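You operate a simulated robot arm through the tools that you are given. There is no shell and no other tool. Be economical: measure what you need, move in short steps, check, and stop when the job is done.

You run a simulated robot arm. Do the job below in one go: nothing can be reset, and whatever is moved stays where it is left.

JOB
Gauge the white-band pivot block: blue tray at 0.2 mm, yellow tray at 0.9 mm.
Fine: lay it in the play tester, white lever down and up again; read before you lift it out.
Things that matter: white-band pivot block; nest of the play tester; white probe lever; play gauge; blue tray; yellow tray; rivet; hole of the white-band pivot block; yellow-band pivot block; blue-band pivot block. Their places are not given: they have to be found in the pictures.

The check looks at the end state, three seconds after you hand in, the way a careful person would. Anything else that was tipped, shoved, dropped, spilled or broken makes it a failure.

ROBOT AND FRAMES
A 7-joint arm with a two-finger parallel gripper, fixed in place. Base frame: the origin is at the foot of the arm, x ahead of it, y to its left, z up; the work surface is at about z = 0.853. Readings come in m, degrees, newtons and seconds.
With the tool pointing down near the work surface it reaches from about 0.24 to 0.68 m from the base axis. Its first joint turns from -66.0 to 66.0 degrees. Payload 2.4 kg.
The TCP is the grasp point between the finger pads, 0.03 m short of the fingertips. In the tool frame z runs along the fingers and y along their closing line. Largest opening 0.094 m; finger width 0.028, thickness 0.01; the body of the gripper, 0.05 by 0.096 m, starts 0.055 m behind the TCP.
Orientation is told as [roll, pitch, yaw] about the base's x, y, z axes, in that order, counted from this pose: with the fingers straight down and closing along the base's y, the tool's x points along the base's -x, its y along +y and its z along -z.

CONTROLS
- The arm moves only by the tool servo_tool. Its argument "moves" is a list of rows, each a list of 7 numbers: the shift along the tool's x, y, z in units of 250 mm (1.0 is 250 mm), then the turn, a rotation vector about the tool's x, y, z in units of 45 degrees (1.0 is 45 degrees), then the opening, from 0 (shut) to 1 (fully open). In form: [[dx, dy, dz, wx, wy, wz, grip], ...]. A call has 1 to 10 rows; each row is the pose to reach, as a shift and turn from the pose commanded when the call began, along the tool's axes at that moment. A call with a number of a shift or a turn outside -1 to 1 is refused whole. Each row takes 0.2 s and may step no farther than 0.05 m and 8.6 degrees from the row before; otherwise, or with a gripper value out of range, the whole call is refused. A pose out of reach is approached as far as the arm can. The call stops where the force on the tool passes 40 N (or 10 N more than at its start, if that is more) or the arm is blocked; 0.2 s more then pass. Each finger travels about 0.153 m/s and halts on what it meets, pressing with about 33 N; the grip force reading is that of the motor and also rises with nothing between the fingers. The clock runs only during rows and for 0.2 s after the last one: add rows that repeat a pose to give the fingers time. The reply holds the time, the measured pose of the TCP, the force on the tool along the base axes, the opening and the grip force, in the units named above and with some noise.
- Cameras (640 x 400 px; columns grow to the right, rows downward): "scene" is fixed at [0.0558, 0.5112, 1.425]; the picture's right is [-0.36, -0.93, 0.00], its down [-0.68, 0.26, -0.68] and it looks along [0.64, -0.25, -0.73] (base axes); focal length 347 px, centre (320, 200). "wrist" rides on the gripper at [0.076, 0.014, -0.102] in the tool frame; the picture's right is [-0.18, 0.98, 0.00], its down [-0.75, -0.14, -0.64] and it looks along [-0.63, -0.12, 0.77] (tool axes); focal length 243 px, centre (320, 200).
- camera(camera): a new picture of that camera. It takes no simulated time.
- pixel_to_xyz(camera, pixels): for up to 12 pixels [column, row] of the newest picture of that camera ("zoom" is the newest enlarged one), the place [x, y, z] in the base frame of the surface seen there, good to about 0.002 m. It takes no simulated time.
- zoom(camera, box): a new picture of the part [left, top, right, bottom] of that camera's present view, enlarged. It takes no simulated time.
- finish_job(): hands the job in; it is judged then, once.

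Work in short steps. Measure before you move; look again where a grasp or a placing could have gone wrong, and mend it. You have 80 turns and 34 pictures in all, those below and enlarged ones among them. Open the gripper and draw the arm clear of the work before you hand the job in, unless the task says otherwise; then end with one line.

The tools are called after ">>>" as a command line: name --pt "numbers of a row" for each row, then --argument value for the rest, lists and objects as JSON in quotes. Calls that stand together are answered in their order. servo_tool: Moves the arm, as the interface text tells. Its arguments: {"type":"object","properties":{"moves":{"type":"array","items":{"type":"array","items":{"type":"number"}}}},"required":["moves"]} The other tools are called the same way: camera (camera) takes a picture; pixel_to_xyz (camera, pixels) gives the place of the surface under pixels of a picture; zoom (camera, box) takes an enlarged picture of a part of a camera's view; finish_job () hands the job in.

At the start:

```text
t: 0.0
eef_pos: [0.2692, 0.3308, 1.1474]
ee_rot: [0.0, 0.0, 0.0]
wrist_force: [-0.3, -0.2, 0.2]
width: 0.0939
gripper_force: 0.1
```

scene: 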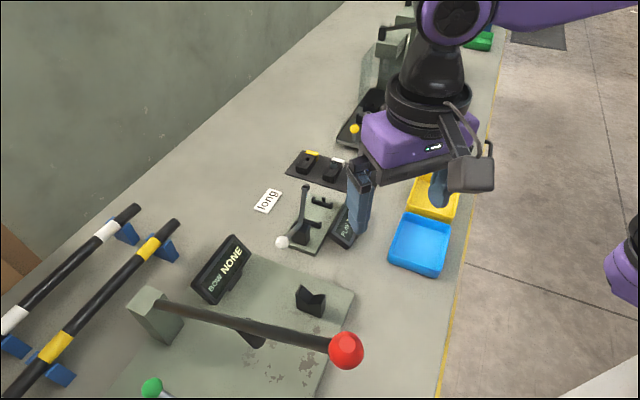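
wrist: 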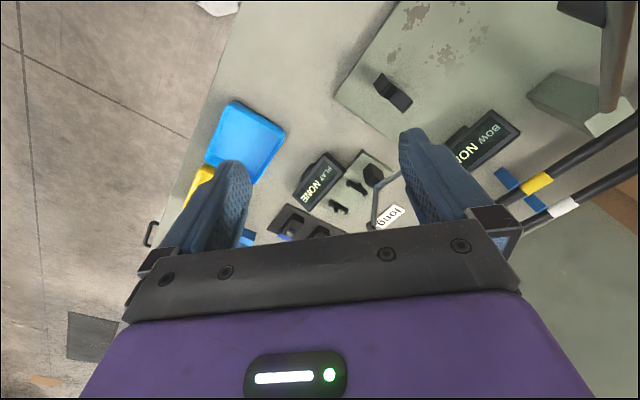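

The play tester seems to be near (315,220) and the blocks near (320,168) in the scene picture; I enlarge that area.

>>> zoom --camera "scene" --box '[240, 120, 480, 280]'

>>> zoom --camera "wrist" --box '[220, 100, 420, 250]'

```text
2.50 times, centred on (360, 200) of scene
```

zoom: 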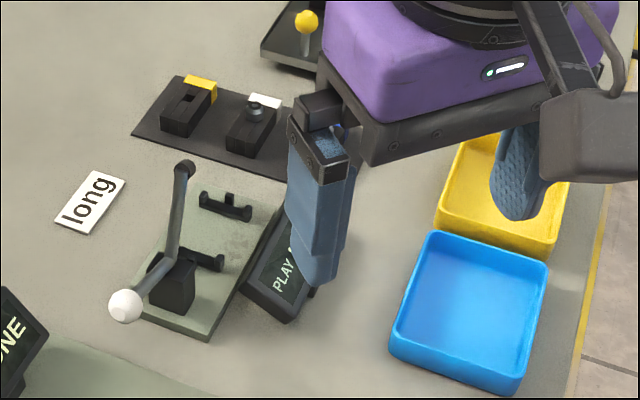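

```text
2.67 times, centred on (320, 175) of wrist
```

zoom: 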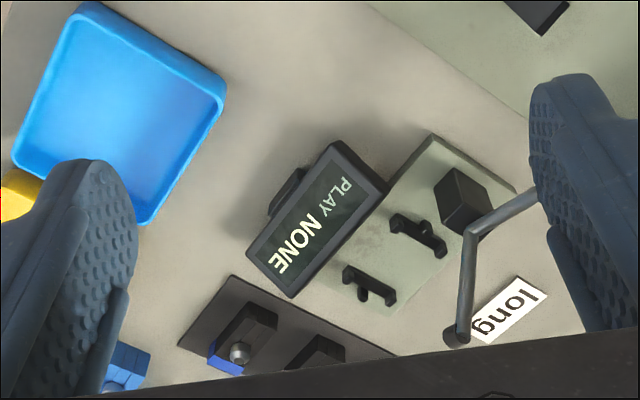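

I measure key points: blocks, tester, trays and lever in the enlarged picture.

>>> zoom --camera "scene" --box '[240, 120, 480, 280]'

>>> pixel_to_xyz --camera "zoom" --pixels '[[182, 115], [250, 132], [257, 108], [265, 101], [124, 306], [185, 168], [225, 208], [205, 258], [468, 310], [488, 215], [172, 285], [150, 130]]'

```text
2.50 times, centred on (360, 200) of scene
```

zoom: 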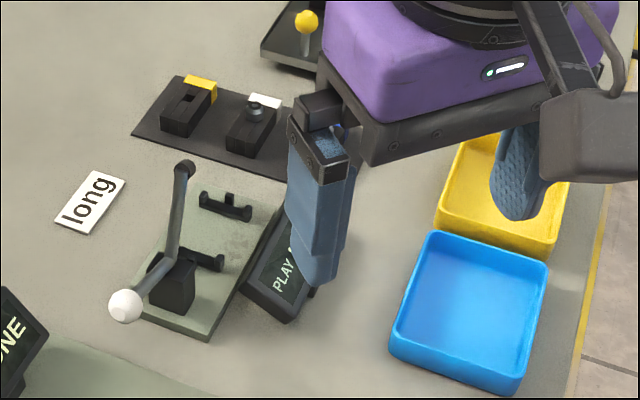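

```text
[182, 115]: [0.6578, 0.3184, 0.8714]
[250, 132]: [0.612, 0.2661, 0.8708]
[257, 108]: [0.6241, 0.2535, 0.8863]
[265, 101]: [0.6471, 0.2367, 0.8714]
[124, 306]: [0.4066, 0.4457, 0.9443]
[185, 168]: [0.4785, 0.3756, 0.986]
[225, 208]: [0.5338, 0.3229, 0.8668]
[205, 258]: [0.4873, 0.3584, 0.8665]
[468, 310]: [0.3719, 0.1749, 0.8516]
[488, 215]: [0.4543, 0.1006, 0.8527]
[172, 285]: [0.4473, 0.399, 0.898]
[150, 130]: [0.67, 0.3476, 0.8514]
```

The lever's kinematics are unclear; I shift the arm 0.2 m toward -y to uncover the scene view.

>>> servo_tool --pt "0 -0.2 0 0 0 0 1" --pt "0 -0.4 0 0 0 0 1" --pt "0 -0.6 0 0 0 0 1" --pt "0 -0.8 0 0 0 0 1" --pt "0 -1 0 0 0 0 1"

>>> zoom --camera "scene" --box '[260, 130, 380, 260]'

>>> camera --camera "scene"

```text
t: 1.2
eef_pos: [0.2704, 0.0796, 1.1451]
ee_rot: [0.0, 0.0, 0.0]
wrist_force: [0.1, -0.3, 0.2]
width: 0.0942
gripper_force: 0.2
```

```text
3.08 times, centred on (320, 195) of scene
```

zoom: 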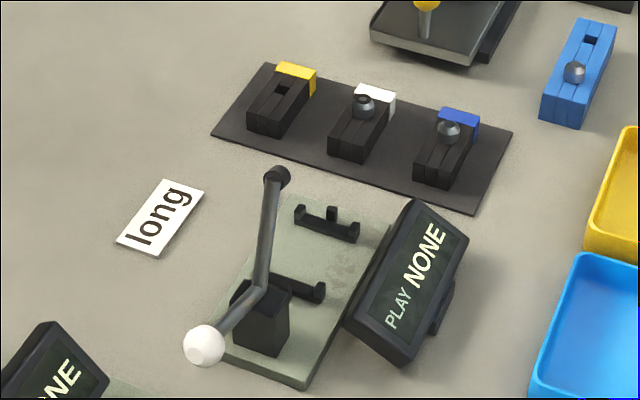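

```text
27 pictures are left
```

scene: 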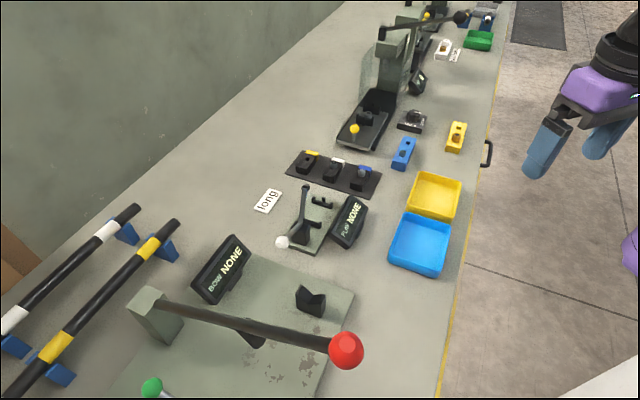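

White block shows something in its hole; I enlarge the blocks and the blue/yellow rivet holders.

>>> zoom --camera "scene" --box '[290, 145, 390, 205]'

>>> zoom --camera "scene" --box '[390, 105, 475, 175]'

```text
6.40 times, centred on (340, 175) of scene
```

zoom: 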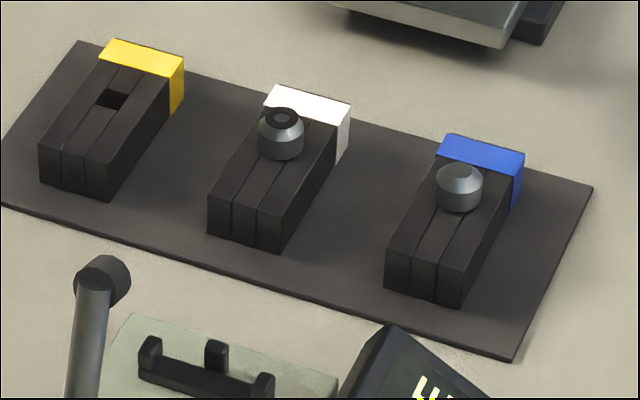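

```text
5.71 times, centred on (432, 140) of scene
```

zoom: 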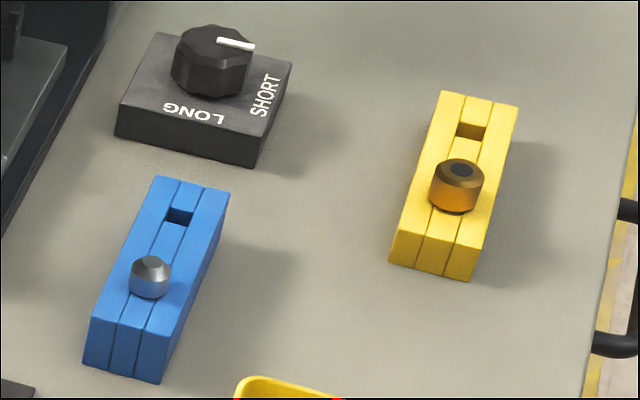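

White-band block at about (331,170) already carries its rivet in the hole. I move the gripper to look down on the nest and blocks with the wrist camera.

>>> servo_tool --pt "-0.07 0.15 0.02 0 0 0 1" --pt "-0.14 0.3 0.04 0 0 0 1" --pt "-0.21 0.45 0.06 0 0 0 1" --pt "-0.28 0.6 0.08 0 0 0 1" --pt "-0.36 0.75 0.1 0 0 0 1" --pt "-0.44 0.88 0.1 0 0 0 1"

>>> camera --camera "wrist"

```text
t: 2.6
eef_pos: [0.3788, 0.304, 1.1242]
ee_rot: [0.0, 0.1, 0.0]
wrist_force: [0.0, 0.1, -0.3]
width: 0.0939
gripper_force: 0.1
```

```text
24 pictures are left
```

wrist: 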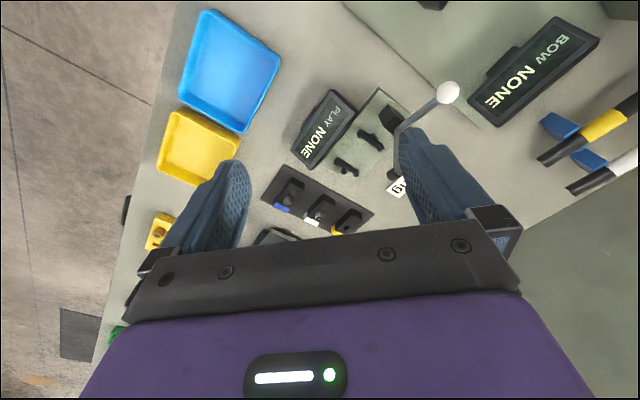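

The tester (345,140) and blocks (315,205) are in view; I enlarge and measure.

>>> zoom --camera "wrist" --box '[255, 75, 415, 235]'

>>> pixel_to_xyz --camera "wrist" --pixels '[[291, 192], [319, 202], [347, 215], [310, 222], [346, 168], [377, 142], [400, 111]]'

```text
2.50 times, centred on (335, 155) of wrist
```

zoom: 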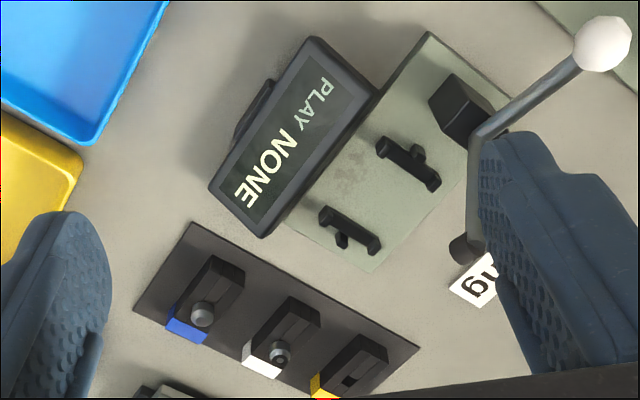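

```text
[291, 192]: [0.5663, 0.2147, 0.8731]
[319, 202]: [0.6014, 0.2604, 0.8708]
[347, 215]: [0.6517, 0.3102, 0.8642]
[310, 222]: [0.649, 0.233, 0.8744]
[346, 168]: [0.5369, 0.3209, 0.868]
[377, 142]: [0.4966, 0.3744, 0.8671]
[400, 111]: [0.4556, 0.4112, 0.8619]
```

Measure precisely nest prongs and white block corners in this enlarged picture.

>>> pixel_to_xyz --camera "zoom" --pixels '[[325, 210], [375, 248], [350, 230], [342, 239], [382, 143], [434, 184], [408, 165], [418, 151], [355, 180], [400, 210]]'

>>> pixel_to_xyz --camera "zoom" --pixels '[[291, 297], [320, 310], [245, 343], [277, 357], [280, 350], [262, 352], [305, 305], [276, 322], [303, 334], [460, 85], [485, 125], [290, 328]]'

```text
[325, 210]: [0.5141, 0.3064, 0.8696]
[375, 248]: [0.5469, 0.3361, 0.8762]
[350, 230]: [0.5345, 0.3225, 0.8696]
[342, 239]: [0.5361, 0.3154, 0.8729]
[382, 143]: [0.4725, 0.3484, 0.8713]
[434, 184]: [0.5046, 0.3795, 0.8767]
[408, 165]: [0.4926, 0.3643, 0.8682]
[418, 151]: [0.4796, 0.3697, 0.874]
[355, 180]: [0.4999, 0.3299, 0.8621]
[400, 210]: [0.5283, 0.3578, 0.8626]
```

```text
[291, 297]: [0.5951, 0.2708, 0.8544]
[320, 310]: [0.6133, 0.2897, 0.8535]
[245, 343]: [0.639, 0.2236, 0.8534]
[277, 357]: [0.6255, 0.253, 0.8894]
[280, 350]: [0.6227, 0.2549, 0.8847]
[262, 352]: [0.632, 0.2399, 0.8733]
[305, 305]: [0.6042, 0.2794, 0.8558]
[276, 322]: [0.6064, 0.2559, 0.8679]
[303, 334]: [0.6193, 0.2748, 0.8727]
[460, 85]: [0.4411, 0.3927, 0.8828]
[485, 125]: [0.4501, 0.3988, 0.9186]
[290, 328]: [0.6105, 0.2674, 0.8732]
```

The blocks and the nest both lie at about -45° in base xy, with the rivet near block centre. The lever probe stands right over the nest's rear, so the wrist camera has to be on the far side: I turn to yaw +135°, first 45°.

>>> servo_tool --pt "0 0 0 0 0 -0.167 0.5" --pt "0 0 0 0 0 -0.333 0.5" --pt "0 0 0 0 0 -0.5 0.5" --pt "0 0 0 0 0 -0.667 0.5" --pt "0 0 0 0 0 -0.833 0.5" --pt "0 0 0 0 0 -1 0.5"

>>> servo_tool --pt "0 0 0 0 0 -0.167 0.5" --pt "0 0 0 0 0 -0.333 0.5" --pt "0 0 0 0 0 -0.5 0.5" --pt "0 0 0 0 0 -0.667 0.5" --pt "0 0 0 0 0 -0.833 0.5" --pt "0 0 0 0 0 -1 0.5"

>>> servo_tool --pt "0 0 0 0 0 -0.167 0.5" --pt "0 0 0 0 0 -0.333 0.5" --pt "0 0 0 0 0 -0.5 0.5" --pt "0 0 0 0 0 -0.667 0.5" --pt "0 0 0 0 0 -0.833 0.5" --pt "0 0 0 0 0 -1 0.5"

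```text
t: 4.0
eef_pos: [0.3787, 0.3014, 1.1223]
ee_rot: [0.0, 0.0, 45.1]
wrist_force: [-0.5, -0.7, 0.1]
width: 0.0469
gripper_force: 0.1
```

```text
t: 5.4
eef_pos: [0.3784, 0.3015, 1.1234]
ee_rot: [0.1, 0.0, 90.2]
wrist_force: [0.2, -0.7, -1.2]
width: 0.0468
gripper_force: 0.1
```

```text
t: 6.8
eef_pos: [0.3786, 0.3017, 1.1224]
ee_rot: [0.0, 0.0, 135.1]
wrist_force: [-0.3, 0.1, -0.6]
width: 0.0469
gripper_force: 0.1
```

Yaw 135° works. I move over the white-band block at about (0.626, 0.2555), staying high.

>>> servo_tool --pt "0.138 -0.095 0 0 0 0 0.5" --pt "0.276 -0.19 0 0 0 0 0.5" --pt "0.415 -0.284 0 0 0 0 0.5" --pt "0.553 -0.379 0 0 0 0 0.5" --pt "0.691 -0.473 0 0 0 0 0.5" --pt "0.829 -0.568 0 0 0 0 0.5" --pt "0.829 -0.568 0.18 0 0 0 0.5" --pt "0.829 -0.568 0.36 0 0 0 0.5" --pt "0.829 -0.568 0.5 0 0 0 0.5"

>>> camera --camera "wrist"

```text
t: 8.8
eef_pos: [0.6257, 0.2562, 0.9958]
ee_rot: [0.0, 0.1, 135.0]
wrist_force: [0.3, 0.1, 0.0]
width: 0.047
gripper_force: 0.0
out of reach, approached as far as the arm can: row 6
```

```text
22 pictures are left
```

wrist: 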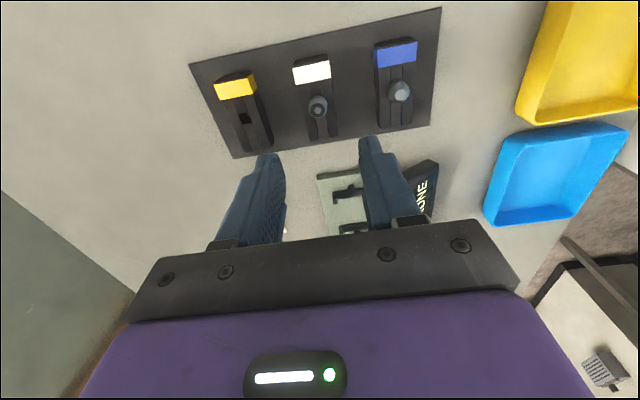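

White block at about (315,95); I measure its corners and rivet from this closer view.

>>> zoom --camera "wrist" --box '[270, 45, 366, 155]'

>>> pixel_to_xyz --camera "wrist" --pixels '[[293, 66], [327, 60], [295, 83], [330, 77], [309, 138], [335, 135], [318, 104], [240, 100], [395, 75]]'

```text
3.64 times, centred on (318, 100) of wrist
```

zoom: 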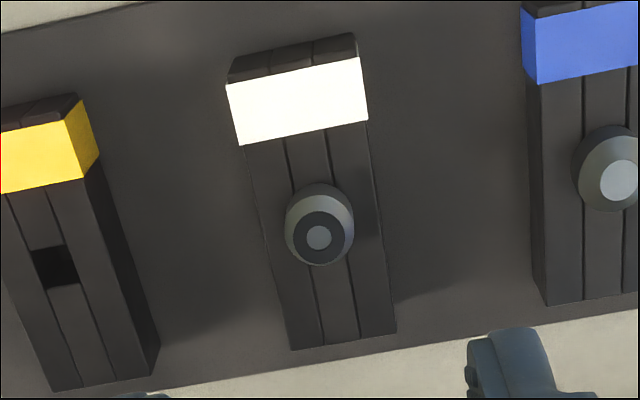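

```text
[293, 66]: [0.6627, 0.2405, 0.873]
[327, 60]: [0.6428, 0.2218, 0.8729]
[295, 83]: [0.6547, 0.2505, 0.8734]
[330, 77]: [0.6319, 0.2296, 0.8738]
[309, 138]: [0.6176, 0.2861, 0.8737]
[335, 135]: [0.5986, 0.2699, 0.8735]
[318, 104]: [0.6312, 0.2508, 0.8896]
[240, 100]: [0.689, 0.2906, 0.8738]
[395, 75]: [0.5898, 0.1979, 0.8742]
```

Block centre ≈ (0.630, 0.2546), top 0.8735, width 26 mm. I align and descend to z≈0.889 with the fingers straddling it, then close.

>>> servo_tool --pt "0.006 -0.009 0 0 0 0 0.48" --pt "0.006 -0.009 0.15 0 0 0 0.48" --pt "0.006 -0.009 0.3 0 0 0 0.48" --pt "0.006 -0.009 0.38 0 0 0 0.48" --pt "0.006 -0.009 0.427 0 0 0 0.48" --pt "0.006 -0.009 0.427 0 0 0 0.48"

>>> camera --camera "scene"

```text
t: 10.2
eef_pos: [0.6291, 0.2571, 0.8914]
ee_rot: [0.0, 0.0, 135.1]
wrist_force: [-0.2, 0.2, 0.1]
width: 0.0449
gripper_force: 0.1
```

```text
20 pictures are left
```

scene: 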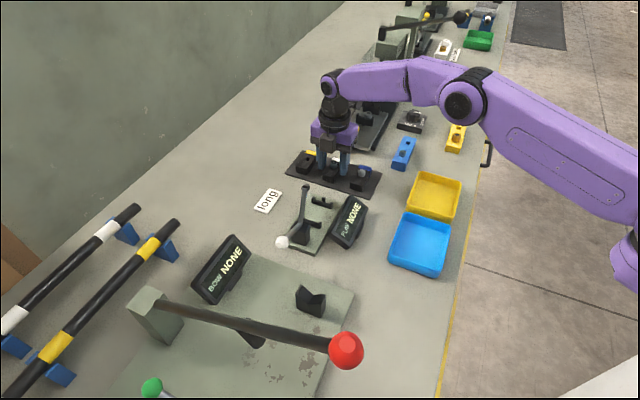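

Fingers straddle the white block; close.

>>> servo_tool --pt "0 0 0 0 0 0 0.35" --pt "0 0 0 0 0 0 0.3" --pt "0 0 0 0 0 0 0.25" --pt "0 0 0 0 0 0 0.2" --pt "0 0 0 0 0 0 0.2" --pt "0 0 0 0 0 0 0.2"

>>> servo_tool --pt "0 0 -0.04 0 0 0 0.2" --pt "0 0 -0.12 0 0 0 0.2" --pt "0 0 -0.2 0 0 0 0.2"

>>> camera --camera "wrist"

```text
t: 11.6
eef_pos: [0.6299, 0.2567, 0.8918]
ee_rot: [0.0, 0.0, 135.0]
wrist_force: [0.0, -0.5, 0.0]
width: 0.0292
gripper_force: 32.7
```

```text
t: 12.4
eef_pos: [0.6298, 0.2562, 0.9407]
ee_rot: [0.1, 0.0, 134.9]
wrist_force: [0.0, -0.2, -1.3]
width: 0.0293
gripper_force: 33.1
```

```text
19 pictures are left
```

wrist: 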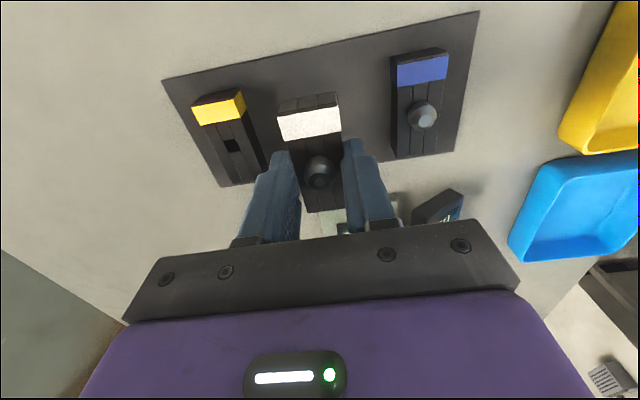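

Block lifted with its rivet. Now I refine the nest position from the scene camera.

>>> zoom --camera "scene" --box '[272, 180, 352, 260]'

```text
5.00 times, centred on (312, 220) of scene
```

zoom: 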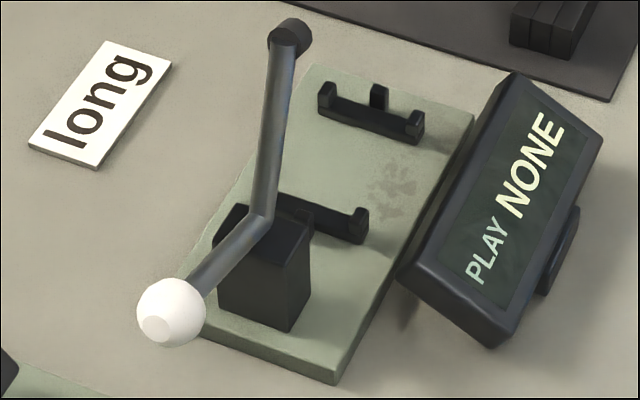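

>>> pixel_to_xyz --camera "zoom" --pixels '[[327, 87], [414, 119], [378, 89], [370, 118], [357, 212], [335, 222], [238, 212], [302, 212], [320, 65], [472, 115], [288, 40], [172, 310]]'

```text
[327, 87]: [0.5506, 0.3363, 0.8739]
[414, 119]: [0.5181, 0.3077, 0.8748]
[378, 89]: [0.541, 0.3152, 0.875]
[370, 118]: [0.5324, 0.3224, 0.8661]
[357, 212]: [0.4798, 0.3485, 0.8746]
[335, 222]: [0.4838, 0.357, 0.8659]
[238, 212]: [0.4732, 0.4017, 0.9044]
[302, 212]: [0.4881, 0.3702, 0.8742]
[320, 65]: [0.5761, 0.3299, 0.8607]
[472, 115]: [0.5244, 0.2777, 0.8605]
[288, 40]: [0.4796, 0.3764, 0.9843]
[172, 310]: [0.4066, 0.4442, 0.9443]
```

Nest centre ≈ (0.5115, 0.3427), bar tops z≈0.866. I carry the block there at low hover (TCP to (0.510, 0.344, 0.945)).

>>> servo_tool --pt "-0.08 0.015 -0.02 0 0 0 0.2" --pt "-0.18 0.03 -0.02 0 0 0 0.2" --pt "-0.28 0.045 -0.02 0 0 0 0.2" --pt "-0.38 0.06 -0.02 0 0 0 0.2" --pt "-0.48 0.075 -0.02 0 0 0 0.2" --pt "-0.55 0.09 -0.02 0 0 0 0.2" --pt "-0.587 0.09 -0.02 0 0 0 0.2" --pt "-0.587 0.09 -0.02 0 0 0 0.2"

>>> camera --camera "wrist"

>>> zoom --camera "scene" --box '[262, 150, 372, 260]'

```text
t: 14.2
eef_pos: [0.5085, 0.3441, 0.9458]
ee_rot: [0.0, 0.0, 135.0]
wrist_force: [0.3, 0.4, -1.7]
width: 0.0288
gripper_force: 33.1
```

```text
17 pictures are left
```

wrist: 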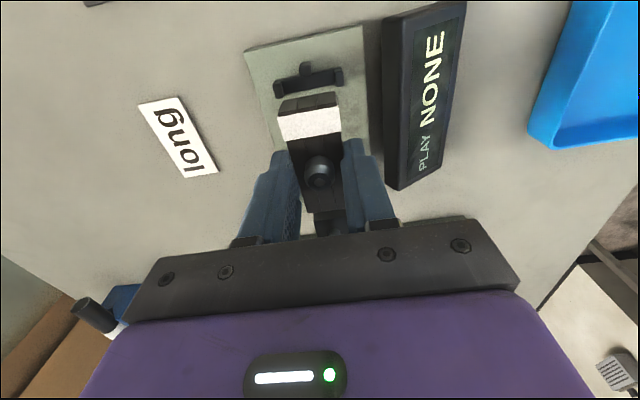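

```text
3.64 times, centred on (317, 205) of scene
```

zoom: 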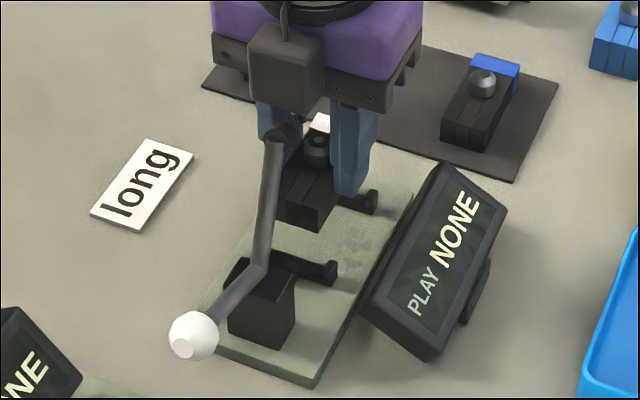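

A dark box on the gripper's lever side might meet the probe when descending; I measure the box and probe.

>>> pixel_to_xyz --camera "zoom" --pixels '[[285, 30], [280, 70], [255, 100], [300, 108], [318, 80], [262, 40], [283, 130], [275, 150], [350, 95], [352, 30]]'

```text
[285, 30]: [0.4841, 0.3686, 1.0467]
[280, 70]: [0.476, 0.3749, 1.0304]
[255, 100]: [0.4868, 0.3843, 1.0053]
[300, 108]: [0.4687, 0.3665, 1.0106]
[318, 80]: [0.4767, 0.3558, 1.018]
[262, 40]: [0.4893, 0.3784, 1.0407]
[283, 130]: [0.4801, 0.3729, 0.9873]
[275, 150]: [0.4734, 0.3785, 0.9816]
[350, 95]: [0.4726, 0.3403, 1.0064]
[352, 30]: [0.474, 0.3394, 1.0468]
```

The box's lower face (~z 1.0, 45 mm behind the TCP) would strike the raised probe. I will set the block down on free table and regrasp with the gripper tilted ~25° away from the lever; first I look for free space.

>>> pixel_to_xyz --camera "scene" --pixels '[[345, 262], [365, 262], [388, 262], [355, 290], [370, 290], [372, 230], [380, 205], [405, 205], [395, 180], [300, 262], [330, 270], [365, 250]]'

>>> camera --camera "scene"

```text
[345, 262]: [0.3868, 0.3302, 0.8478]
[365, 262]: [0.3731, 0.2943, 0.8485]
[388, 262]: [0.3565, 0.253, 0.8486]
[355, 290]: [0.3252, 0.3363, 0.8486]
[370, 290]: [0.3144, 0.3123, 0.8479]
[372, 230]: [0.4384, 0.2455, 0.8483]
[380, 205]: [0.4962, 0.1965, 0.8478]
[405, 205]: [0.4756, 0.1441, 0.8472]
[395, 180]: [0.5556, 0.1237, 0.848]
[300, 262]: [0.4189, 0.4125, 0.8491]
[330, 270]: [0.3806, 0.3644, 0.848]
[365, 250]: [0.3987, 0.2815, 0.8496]
```

```text
15 pictures are left
```

scene: 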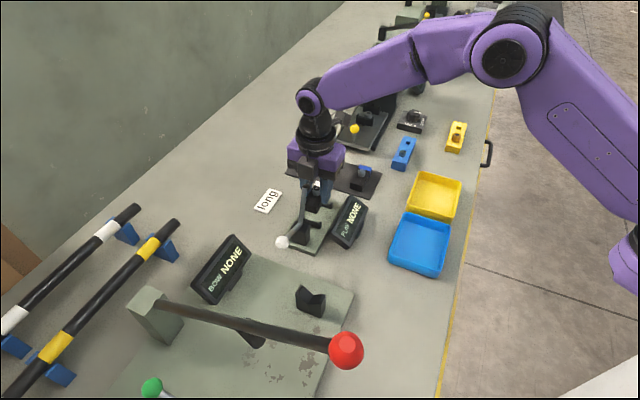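

Free table around (0.49, 0.17) between mat, display and trays. I raise the block, carry it there and look before lowering.

>>> servo_tool --pt "0 0 -0.12 0 0 0 0.2" --pt "0 0 -0.24 0 0 0 0.2" --pt "0.07 0.09 -0.24 0 0 0 0.2" --pt "0.16 0.2 -0.24 0 0 0 0.2" --pt "0.25 0.32 -0.24 0 0 0 0.2" --pt "0.34 0.43 -0.24 0 0 0 0.2" --pt "0.432 0.545 -0.24 0 0 0 0.2" --pt "0.432 0.545 -0.1 0 0 0 0.2" --pt "0.432 0.545 0.0 0 0 0 0.2"

>>> camera --camera "wrist"

```text
t: 16.2
eef_pos: [0.4889, 0.1712, 0.9453]
ee_rot: [0.0, 0.0, 134.9]
wrist_force: [1.1, -0.5, -1.0]
width: 0.0291
gripper_force: 33.3
```

```text
14 pictures are left
```

wrist: 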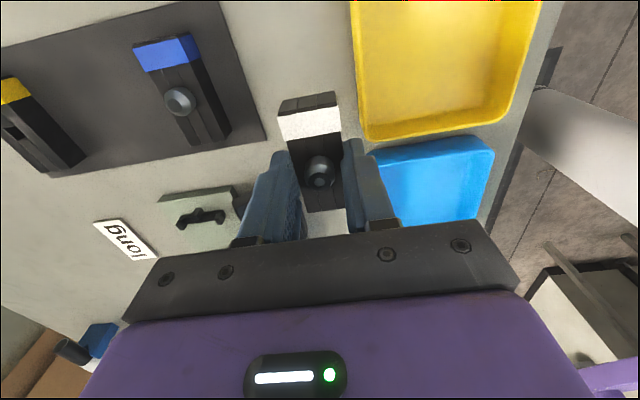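

Check clearance to tray corners and mat corner.

>>> pixel_to_xyz --camera "wrist" --pixels '[[366, 138], [362, 120], [378, 153], [267, 138], [235, 187], [325, 230], [335, 150], [345, 215]]'

```text
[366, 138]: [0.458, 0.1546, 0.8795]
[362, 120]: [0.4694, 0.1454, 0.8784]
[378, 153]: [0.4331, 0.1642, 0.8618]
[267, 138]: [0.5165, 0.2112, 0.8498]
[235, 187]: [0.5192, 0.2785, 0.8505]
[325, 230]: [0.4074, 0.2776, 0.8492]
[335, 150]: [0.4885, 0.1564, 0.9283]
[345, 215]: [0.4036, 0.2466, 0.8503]
```

Yellow tray rim is 34 mm away on one side, mat 48 mm on the other; I shift 7 mm to the middle and lower.

>>> servo_tool --pt "0 -0.028 0.05 0 0 0 0.2" --pt "0 -0.028 0.13 0 0 0 0.2" --pt "0 -0.028 0.19 0 0 0 0.2" --pt "0 -0.028 0.22 0 0 0 0.2" --pt "0 -0.028 0.229 0 0 0 0.2" --pt "0 -0.028 0.233 0 0 0 0.2"

```text
t: 17.6
eef_pos: [0.4945, 0.1754, 0.8877]
ee_rot: [-0.1, 0.0, 135.1]
wrist_force: [-2.8, -1.6, 10.6]
width: 0.0292
gripper_force: 33.0
```

Contact with the table (10 N); release gently.

>>> servo_tool --pt "0 0 0 0 0 0 0.34" --pt "0 0 0 0 0 0 0.38" --pt "0 0 0 0 0 0 0.42" --pt "0 0 -0.1 0 0 0 0.42" --pt "0 0 -0.24 0 0 0 0.42" --pt "0 0 -0.38 0 0 0 0.42"

>>> camera --camera "wrist"

```text
t: 19.0
eef_pos: [0.4935, 0.1766, 0.9812]
ee_rot: [-0.1, -0.1, 135.0]
wrist_force: [0.5, -0.2, 0.3]
width: 0.0396
gripper_force: 0.0
```

```text
13 pictures are left
```

wrist: 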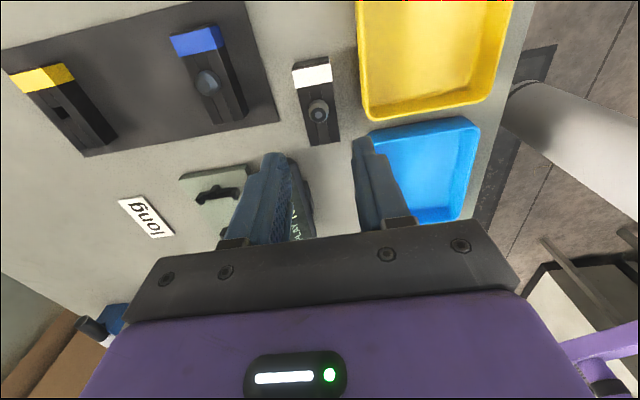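

Block stands level. Measure its corners for the tilted regrasp.

>>> pixel_to_xyz --camera "wrist" --pixels '[[294, 68], [329, 65], [312, 143], [337, 141], [318, 110], [296, 85], [332, 81]]'

```text
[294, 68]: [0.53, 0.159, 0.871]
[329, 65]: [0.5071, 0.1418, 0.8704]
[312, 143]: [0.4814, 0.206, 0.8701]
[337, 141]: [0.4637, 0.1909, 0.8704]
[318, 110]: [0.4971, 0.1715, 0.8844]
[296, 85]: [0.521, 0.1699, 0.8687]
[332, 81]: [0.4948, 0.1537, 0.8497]
```

Centre (0.4956, 0.1744). I tilt 18° (body leaning away from the lever side), shift 9 mm forward and descend to z≈0.886.

>>> servo_tool --pt "0.016 0 0 0 -0.134 0 0.42" --pt "0.032 0 0 0 -0.267 0 0.42" --pt "0.048 0 0 0 -0.4 0 0.42" --pt "0.048 0 0.12 0 -0.4 0 0.42" --pt "0.048 0 0.24 0 -0.4 0 0.42" --pt "0.048 0 0.32 0 -0.4 0 0.42" --pt "0.048 0 0.36 0 -0.4 0 0.42" --pt "0.048 0 0.381 0 -0.4 0 0.42" --pt "0.048 0 0.381 0 -0.4 0 0.42"

>>> servo_tool --pt "0 0 0 0 0 0 0.3" --pt "0 0 0 0 0 0 0.25" --pt "0 0 0 0 0 0 0.2" --pt "0 0 0 0 0 0 0.2" --pt "0 0 0 0 0 0 0.2"

```text
t: 21.0
eef_pos: [0.5029, 0.1687, 0.8875]
ee_rot: [0.0, -17.9, 135.0]
wrist_force: [-0.4, 0.1, 0.5]
width: 0.0394
gripper_force: 0.1
```

```text
t: 22.2
eef_pos: [0.5029, 0.1695, 0.8881]
ee_rot: [0.0, -18.0, 135.0]
wrist_force: [0.4, -0.1, 0.1]
width: 0.0292
gripper_force: 32.9
```

Gripped (29 mm). Lift 0.11 m vertically and carry over the nest.

>>> servo_tool --pt "-0.045 0 -0.139 0 0 0 0.2" --pt "-0.09 0 -0.279 0 0 0 0.2" --pt "-0.136 0 -0.418 0 0 0 0.2" --pt "-0.218 -0.103 -0.391 0 0 0 0.2" --pt "-0.3 -0.206 -0.365 0 0 0 0.2" --pt "-0.382 -0.308 -0.338 0 0 0 0.2" --pt "-0.464 -0.411 -0.312 0 0 0 0.2" --pt "-0.546 -0.514 -0.285 0 0 0 0.2" --pt "-0.546 -0.514 -0.285 0 0 0 0.2"

>>> camera --camera "wrist"

>>> zoom --camera "scene" --box '[262, 150, 372, 260]'

```text
t: 24.2
eef_pos: [0.5187, 0.3347, 0.9974]
ee_rot: [0.0, -17.9, 135.0]
wrist_force: [-0.1, 0.6, 0.0]
width: 0.0292
gripper_force: 32.8
```

```text
12 pictures are left
```

wrist: 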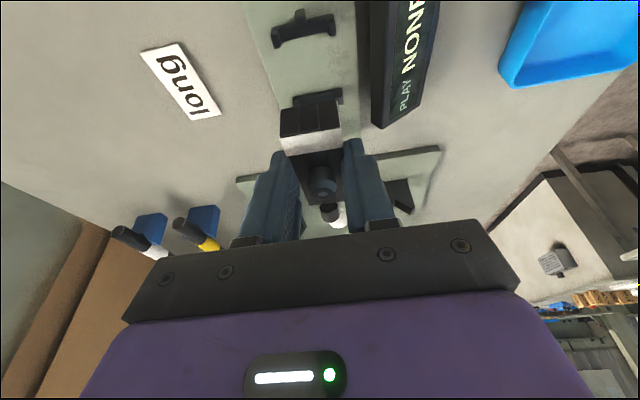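

```text
3.64 times, centred on (317, 205) of scene
```

zoom: 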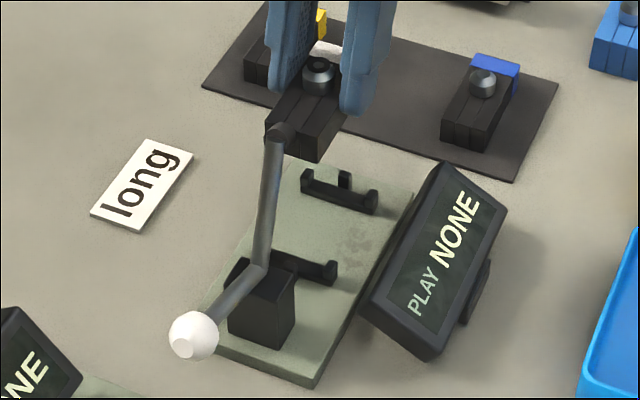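

Block level above the nest, clear of the probe by several mm. I descend in steps to z≈0.912.

>>> servo_tool --pt "-0.008 0 0.002 0 0 0 0.2" --pt "0.0295 0 0.1166 0 0 0 0.2" --pt "0.0666 0 0.2307 0 0 0 0.2" --pt "0.0974 0 0.3257 0 0 0 0.2" --pt "0.0974 0 0.3257 0 0 0 0.2"

>>> zoom --camera "scene" --box '[272, 170, 352, 250]'

>>> zoom --camera "wrist" --box '[220, 60, 420, 240]'

```text
t: 25.4
eef_pos: [0.5171, 0.3364, 0.912]
ee_rot: [-0.1, -18.1, 135.0]
wrist_force: [-4.4, -4.9, 19.1]
width: 0.0292
gripper_force: 32.8
```

```text
5.00 times, centred on (312, 210) of scene
```

zoom: 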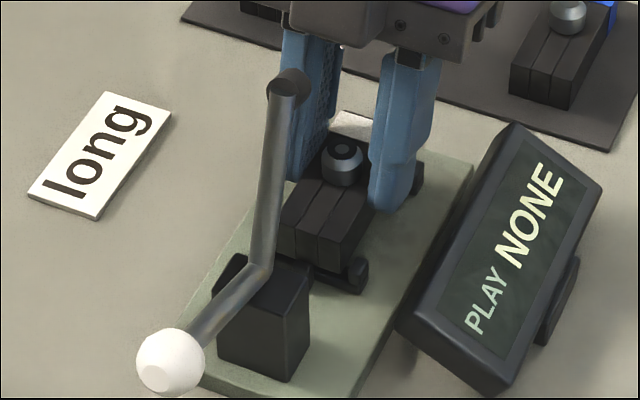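

```text
2.22 times, centred on (320, 150) of wrist
```

zoom: 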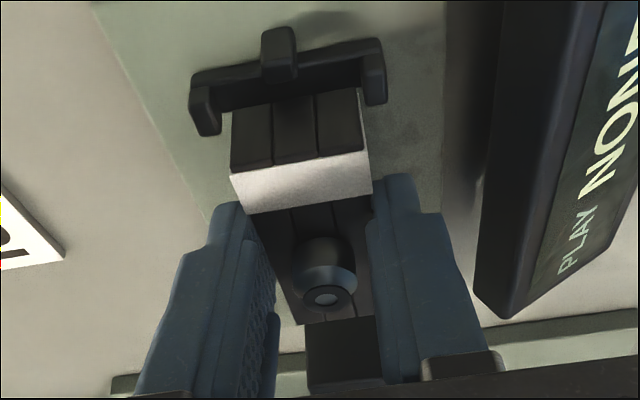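

Contact at 19 N, 6 mm too high: the far end does not reach over the far bar, so the block is sitting too far toward the lever. I measure the offset.

>>> pixel_to_xyz --camera "zoom" --pixels '[[235, 172], [368, 152], [300, 160], [298, 104], [240, 90], [325, 80], [200, 92], [375, 58], [282, 35], [280, 62], [208, 115], [376, 88]]'

```text
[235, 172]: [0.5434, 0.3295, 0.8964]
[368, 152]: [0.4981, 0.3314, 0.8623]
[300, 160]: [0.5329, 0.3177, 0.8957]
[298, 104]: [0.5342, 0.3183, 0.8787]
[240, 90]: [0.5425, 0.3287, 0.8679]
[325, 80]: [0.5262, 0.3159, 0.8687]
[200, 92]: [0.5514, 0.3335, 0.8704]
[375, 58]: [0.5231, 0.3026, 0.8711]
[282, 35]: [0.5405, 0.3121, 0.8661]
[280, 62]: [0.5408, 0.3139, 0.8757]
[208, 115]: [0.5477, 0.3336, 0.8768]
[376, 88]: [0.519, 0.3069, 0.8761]
```

Far end seems centred (block bottom resting at ≈ prong-top height 0.876). I lift 8 mm and examine the near end.

>>> servo_tool --pt "-0.01 0 -0.0304 0 0 0 0.2" --pt "-0.01 0 -0.0304 0 0 0 0.2"

>>> zoom --camera "scene" --box '[290, 190, 346, 230]'

```text
t: 26.0
eef_pos: [0.5156, 0.3372, 0.9184]
ee_rot: [0.2, -17.9, 135.0]
wrist_force: [1.3, 1.0, -1.0]
width: 0.0289
gripper_force: 32.9
```

```text
10.00 times, centred on (318, 210) of scene
```

zoom: 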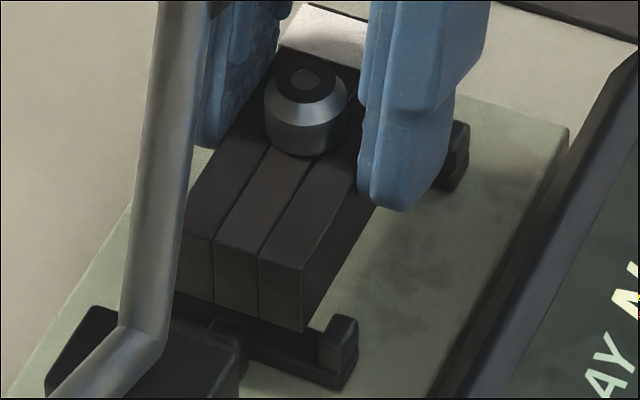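

>>> pixel_to_xyz --camera "zoom" --pixels '[[190, 230], [298, 266], [183, 288], [299, 326], [338, 322], [453, 130], [228, 325], [275, 345], [305, 55], [340, 30], [304, 75], [240, 250]]'

```text
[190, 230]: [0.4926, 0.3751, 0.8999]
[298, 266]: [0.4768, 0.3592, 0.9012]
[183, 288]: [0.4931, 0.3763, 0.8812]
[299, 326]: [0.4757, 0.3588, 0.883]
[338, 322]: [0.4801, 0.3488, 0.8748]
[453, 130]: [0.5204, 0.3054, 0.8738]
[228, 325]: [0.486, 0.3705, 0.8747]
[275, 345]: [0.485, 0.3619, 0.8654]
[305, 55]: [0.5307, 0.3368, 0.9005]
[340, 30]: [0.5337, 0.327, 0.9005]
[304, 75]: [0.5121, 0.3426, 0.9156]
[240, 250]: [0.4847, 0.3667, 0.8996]
```

The near end face (u≈0.083) was right on the near stub (u≈0.082); nest mid is u≈0.121, so I shift 5.5 mm forward, 1 mm sideways, and lower again.

>>> servo_tool --pt "0.021 -0.004 -0.0068 0 0 0 0.2" --pt "0.021 -0.004 -0.0068 0 0 0 0.2" --pt "0.0265 -0.004 0.011 0 0 0 0.2" --pt "0.032 -0.004 0.027 0 0 0 0.2" --pt "0.0365 -0.004 0.0407 0 0 0 0.2" --pt "0.0365 -0.004 0.0407 0 0 0 0.2"

```text
t: 27.4
eef_pos: [0.5197, 0.3338, 0.9085]
ee_rot: [-0.2, -18.1, 135.0]
wrist_force: [-3.5, 0.1, 21.0]
width: 0.0293
gripper_force: 33.2
```

Still 21 N contact at z 0.9085; check visually.

>>> zoom --camera "scene" --box '[290, 185, 346, 225]'

>>> pixel_to_xyz --camera "zoom" --pixels '[[190, 275], [310, 310], [200, 330], [300, 345], [340, 372], [455, 180], [225, 375], [305, 100], [340, 75]]'

```text
10.00 times, centred on (318, 205) of scene
```

zoom: 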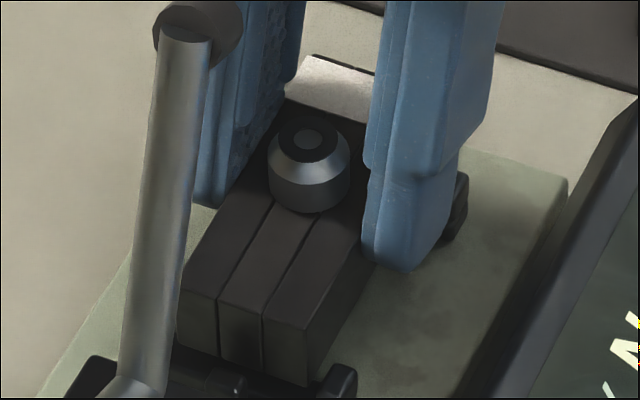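

```text
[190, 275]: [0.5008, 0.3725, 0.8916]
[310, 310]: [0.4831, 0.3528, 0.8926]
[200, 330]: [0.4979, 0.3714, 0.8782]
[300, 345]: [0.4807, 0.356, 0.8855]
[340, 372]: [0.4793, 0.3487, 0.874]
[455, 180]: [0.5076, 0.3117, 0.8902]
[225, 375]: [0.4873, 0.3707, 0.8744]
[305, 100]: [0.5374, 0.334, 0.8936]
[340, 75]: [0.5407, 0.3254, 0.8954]
```

Near end looks seated while the far end is ~2–3 mm high, likely on the far stub. Lift 3 mm, shift back 2.5 mm and lower.

>>> servo_tool --pt "-0.004 0 -0.0114 0 0 0 0.2" --pt "-0.0133 0 -0.0083 0 0 0 0.2" --pt "-0.0133 0 -0.0083 0 0 0 0.2" --pt "-0.01 0 0.0016 0 0 0 0.2" --pt "-0.007 0 0.0108 0 0 0 0.2" --pt "-0.007 0 0.0108 0 0 0 0.2"

```text
t: 28.8
eef_pos: [0.519, 0.3348, 0.9063]
ee_rot: [0.0, -18.0, 135.0]
wrist_force: [-0.2, 0.6, -1.1]
width: 0.0289
gripper_force: 32.6
```

No contact force now at 0.9063, so it dropped past the obstruction; lower further by up to 5 mm.

>>> servo_tool --pt "0.0012 0 0.0038 0 0 0 0.2" --pt "0.0025 0 0.0076 0 0 0 0.2" --pt "0.0037 0 0.0114 0 0 0 0.2"

```text
t: 29.6
eef_pos: [0.5195, 0.335, 0.904]
ee_rot: [-0.1, -18.0, 135.0]
wrist_force: [-0.2, -0.2, 5.3]
width: 0.0291
gripper_force: 33.3
```

Seated at about the expected height (5 N). Release slowly, then rise.

>>> servo_tool --pt "0 0 0 0 0 0 0.34" --pt "0 0 0 0 0 0 0.38" --pt "0 0 0 0 0 0 0.42" --pt "0 0 0 0 0 0 0.42" --pt "-0.03 0 -0.095 0 0 0 0.42" --pt "-0.07 0 -0.22 0 0 0 0.42" --pt "-0.1236 0 -0.3804 0 0 0 0.42"

>>> zoom --camera "scene" --box '[272, 175, 372, 255]'

```text
t: 31.2
eef_pos: [0.5203, 0.3342, 1.0033]
ee_rot: [0.0, -18.0, 135.1]
wrist_force: [-0.7, 0.1, 0.7]
width: 0.0396
gripper_force: 0.1
```

```text
5.00 times, centred on (322, 215) of scene
```

zoom: 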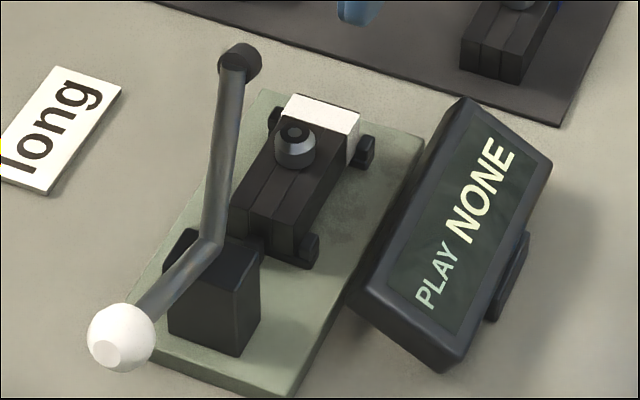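

The block sits level in the nest, gauge still NONE. Next the lever: I'll grip the white ball (fingers closing along the lever's pivot axis) and swing it. First rise, undo the tilt.

>>> servo_tool --pt "-0.037 0 -0.114 0 0.134 0 0.6" --pt "-0.074 0 -0.228 0 0.267 0 0.6" --pt "-0.111 0 -0.342 0 0.4 0 0.6" --pt "-0.111 0 -0.342 0 0.4 0 0.6"

>>> servo_tool --pt "-0.15 -0.004 0 0 0 0 0.6" --pt "-0.3 -0.004 0 0 0 0 0.6" --pt "-0.45 -0.004 0 0 0 0 0.6" --pt "-0.611 -0.004 0 0 0 0 0.6" --pt "-0.611 -0.004 0.15 0 0 0 0.6" --pt "-0.611 -0.004 0.2 0 0 0 0.6"

>>> zoom --camera "scene" --box '[240, 150, 380, 265]'

```text
t: 32.2
eef_pos: [0.518, 0.3346, 1.0949]
ee_rot: [0.0, 0.1, 135.0]
wrist_force: [-0.5, 0.4, 0.2]
width: 0.0564
gripper_force: 0.0
```

```text
t: 33.6
eef_pos: [0.4089, 0.444, 1.0418]
ee_rot: [0.0, 0.0, 135.0]
wrist_force: [-0.2, 0.6, 0.7]
width: 0.056
gripper_force: 0.0
```

```text
3.48 times, centred on (310, 208) of scene
```

zoom: 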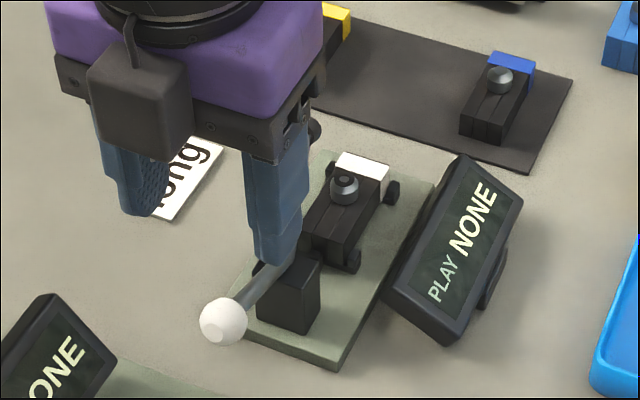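

TCP projects onto the ball centre (224,326 vs 223,322). Descend to z≈0.936 around it, then close.

>>> servo_tool --pt "0.004 0 0.12 0 0 0 0.6" --pt "0.004 0 0.24 0 0 0 0.6" --pt "0.004 0 0.34 0 0 0 0.6" --pt "0.004 0 0.4 0 0 0 0.6" --pt "0.004 0 0.423 0 0 0 0.6" --pt "0.004 0 0.423 0 0 0 0.6"

>>> servo_tool --pt "0 0 0 0 0 0 0.45" --pt "0 0 0 0 0 0 0.35" --pt "0 0 0 0 0 0 0.25" --pt "0 0 0 0 0 0 0.15" --pt "0 0 0 0 0 0 0.15"

```text
t: 35.0
eef_pos: [0.411, 0.4422, 0.9357]
ee_rot: [0.1, 0.0, 135.0]
wrist_force: [-0.2, 0.5, -0.2]
width: 0.0564
gripper_force: 0.1
```

```text
t: 36.2
eef_pos: [0.4121, 0.443, 0.937]
ee_rot: [-0.1, -0.1, 135.1]
wrist_force: [6.3, 6.4, -2.3]
width: 0.0222
gripper_force: 45.0
```

Ball is held (22 mm). I swing it along the estimated arc about the pivot (u≈0.0375, z≈0.911), first 24°, watching the force.

>>> servo_tool --pt "0.008 0 -0.0165 0 0 0 0.15" --pt "0.0168 0 -0.032 0 0 0 0.15" --pt "0.027 0 -0.047 0 0 0 0.15" --pt "0.038 0 -0.0612 0 0 0 0.15" --pt "0.05 0 -0.075 0 0 0 0.15" --pt "0.0632 0 -0.0876 0 0 0 0.15"

```text
t: 37.6
eef_pos: [0.4206, 0.435, 0.9594]
ee_rot: [0.0, -0.2, 135.2]
wrist_force: [-7.8, 21.4, -6.3]
width: 0.0229
gripper_force: 44.8
```

The tool is pulled toward -u (20 N), so the arc bends differently: re-estimated pivot (0.0415, 0.918). Continue on the corrected arc.

>>> servo_tool --pt "-0.014 0.0 -0.0044 0 0 0 0.15" --pt "-0.005 0.0 -0.016 0 0 0 0.15" --pt "0.008 0.0 -0.029 0 0 0 0.15" --pt "0.022 0.0 -0.042 0 0 0 0.15" --pt "0.036 0.0 -0.053 0 0 0 0.15"

```text
t: 38.8
eef_pos: [0.4297, 0.4282, 0.9744]
ee_rot: [-0.1, -0.1, 135.1]
wrist_force: [-4.1, 20.8, -1.9]
width: 0.023
gripper_force: 44.6
```

Resistance is mostly tangential (lever friction). Continue toward probe-down.

>>> servo_tool --pt "0.012 0 -0.012 0 0 0 0.15" --pt "0.026 0 -0.024 0 0 0 0.15" --pt "0.041 0 -0.031 0 0 0 0.15" --pt "0.056 0 -0.038 0 0 0 0.15" --pt "0.072 0 -0.044 0 0 0 0.15" --pt "0.088 0 -0.048 0 0 0 0.15" --pt "0.102 0 -0.051 0 0 0 0.15" --pt "0.116 0 -0.053 0 0 0 0.15"

>>> camera --camera "scene"

```text
t: 40.6
eef_pos: [0.4478, 0.4084, 0.9867]
ee_rot: [-0.2, -0.2, 135.1]
wrist_force: [-8.5, 19.3, 19.3]
width: 0.0227
gripper_force: 44.9
```

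```text
4 pictures are left
```

scene: 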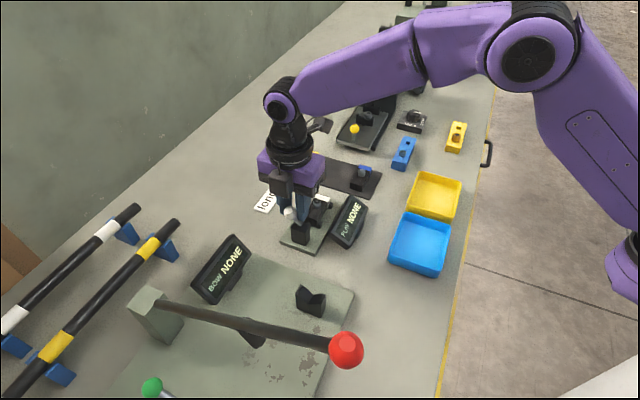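

Gauge still NONE; ball at u≈0.028, probably close to the bottom. Push on in small steps until the force rises.

>>> servo_tool --pt "0.01 0 -0.007 0 0 0 0.15" --pt "0.02 0 -0.01 0 0 0 0.15" --pt "0.03 0 -0.012 0 0 0 0.15" --pt "0.04 0 -0.012 0 0 0 0.15" --pt "0.05 0 -0.012 0 0 0 0.15"

```text
t: 41.8
eef_pos: [0.4598, 0.3951, 0.9869]
ee_rot: [0.0, 0.1, 135.1]
wrist_force: [-0.9, -0.2, -1.1]
width: 0.0142
gripper_force: 0.0
```

The ball slipped out of the fingers (width 14 mm, no force). I look at the lever and gauge.

>>> zoom --camera "scene" --box '[262, 150, 372, 260]'

>>> pixel_to_xyz --camera "zoom" --pixels '[[320, 160], [240, 220], [235, 215], [250, 260], [262, 235], [225, 225]]'

```text
3.64 times, centred on (317, 205) of scene
```

zoom: 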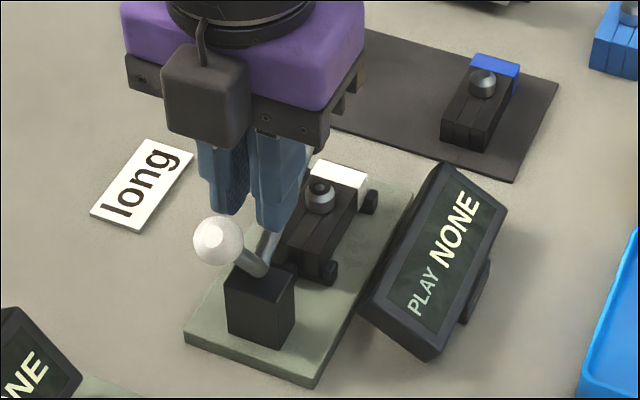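

```text
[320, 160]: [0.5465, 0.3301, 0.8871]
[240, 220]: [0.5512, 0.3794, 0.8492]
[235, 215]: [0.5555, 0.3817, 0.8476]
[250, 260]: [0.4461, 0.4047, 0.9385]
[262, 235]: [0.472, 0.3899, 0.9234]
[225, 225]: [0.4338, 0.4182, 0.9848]
```

Lever is part-way (ball ≈ u 0.013, z 0.97) and stays there. I'll go over and behind the ball with closed fingers to push it forward with their flat side.

>>> servo_tool --pt "0 0 -0.14 0 0 0 0" --pt "0 0 -0.28 0 0 0 0" --pt "-0.15 0 -0.28 0 0 0 0" --pt "-0.31 0 -0.28 0 0 0 0" --pt "-0.31 0 -0.28 0 0 0 0" --pt "-0.31 0 -0.14 0 0 0 0" --pt "-0.31 0 0 0 0 0 0"

```text
t: 43.4
eef_pos: [0.4028, 0.4515, 0.9869]
ee_rot: [-0.1, 0.0, 135.0]
wrist_force: [0.3, -0.8, 0.1]
width: 0.0001
gripper_force: 33.3
```

Now push forward (+u) against the ball's back.

>>> servo_tool --pt "0.03 0 0 0 0 0 0" --pt "0.06 0 0 0 0 0 0" --pt "0.085 0 0 0 0 0 0" --pt "0.11 0 0 0 0 0 0" --pt "0.13 0 0 0 0 0 0" --pt "0.15 0 0 0 0 0 0" --pt "0.17 0 0 0 0 0 0"

```text
t: 45.0
eef_pos: [0.4333, 0.4198, 0.988]
ee_rot: [0.0, -0.1, 135.0]
wrist_force: [0.6, -0.1, -0.7]
width: 0.0001
gripper_force: 33.0
```

No resistance now; push further in small steps until contact.

>>> servo_tool --pt "0.015 0 0 0 0 0 0" --pt "0.03 0 0 0 0 0 0" --pt "0.045 0 0 0 0 0 0" --pt "0.06 0 0 0 0 0 0"

```text
t: 46.0
eef_pos: [0.4406, 0.413, 0.9875]
ee_rot: [0.0, -0.2, 135.3]
wrist_force: [-13.5, 7.6, 1.2]
width: 0.0001
gripper_force: 32.9
```

Contact with 15 N; push on to the stop.

>>> servo_tool --pt "0.012 0 0 0 0 0 0" --pt "0.024 0 0 0 0 0 0" --pt "0.036 0 0 0 0 0 0" --pt "0.048 0 0 0 0 0 0"

```text
t: 46.9
eef_pos: [0.4416, 0.4138, 0.9886]
ee_rot: [0.1, -0.7, 135.9]
wrist_force: [-4.6, 3.7, 1.4]
width: 0.0001
gripper_force: 32.8
stopped in row 4: the force on the tool passed its limit (the readings are from after the stop); the commanded pose is now the measured one
```

Hard stop reached: lever is down. Now go over the ball to its front side to bring the lever back up.

>>> servo_tool --pt "-0.01 0 0 0 0 0 0" --pt "-0.01 0 -0.14 0 0 0 0" --pt "-0.01 0 -0.28 0 0 0 0" --pt "0.12 0 -0.28 0 0 0 0" --pt "0.26 0 -0.28 0 0 0 0" --pt "0.26 0 -0.28 0 0 0 0" --pt "0.26 0 -0.14 0 0 0 0" --pt "0.26 0 0 0 0 0 0"

```text
t: 48.7
eef_pos: [0.4902, 0.366, 0.9889]
ee_rot: [0.1, -0.6, 135.8]
wrist_force: [0.1, -0.4, 0.0]
width: 0.0001
gripper_force: 33.0
```

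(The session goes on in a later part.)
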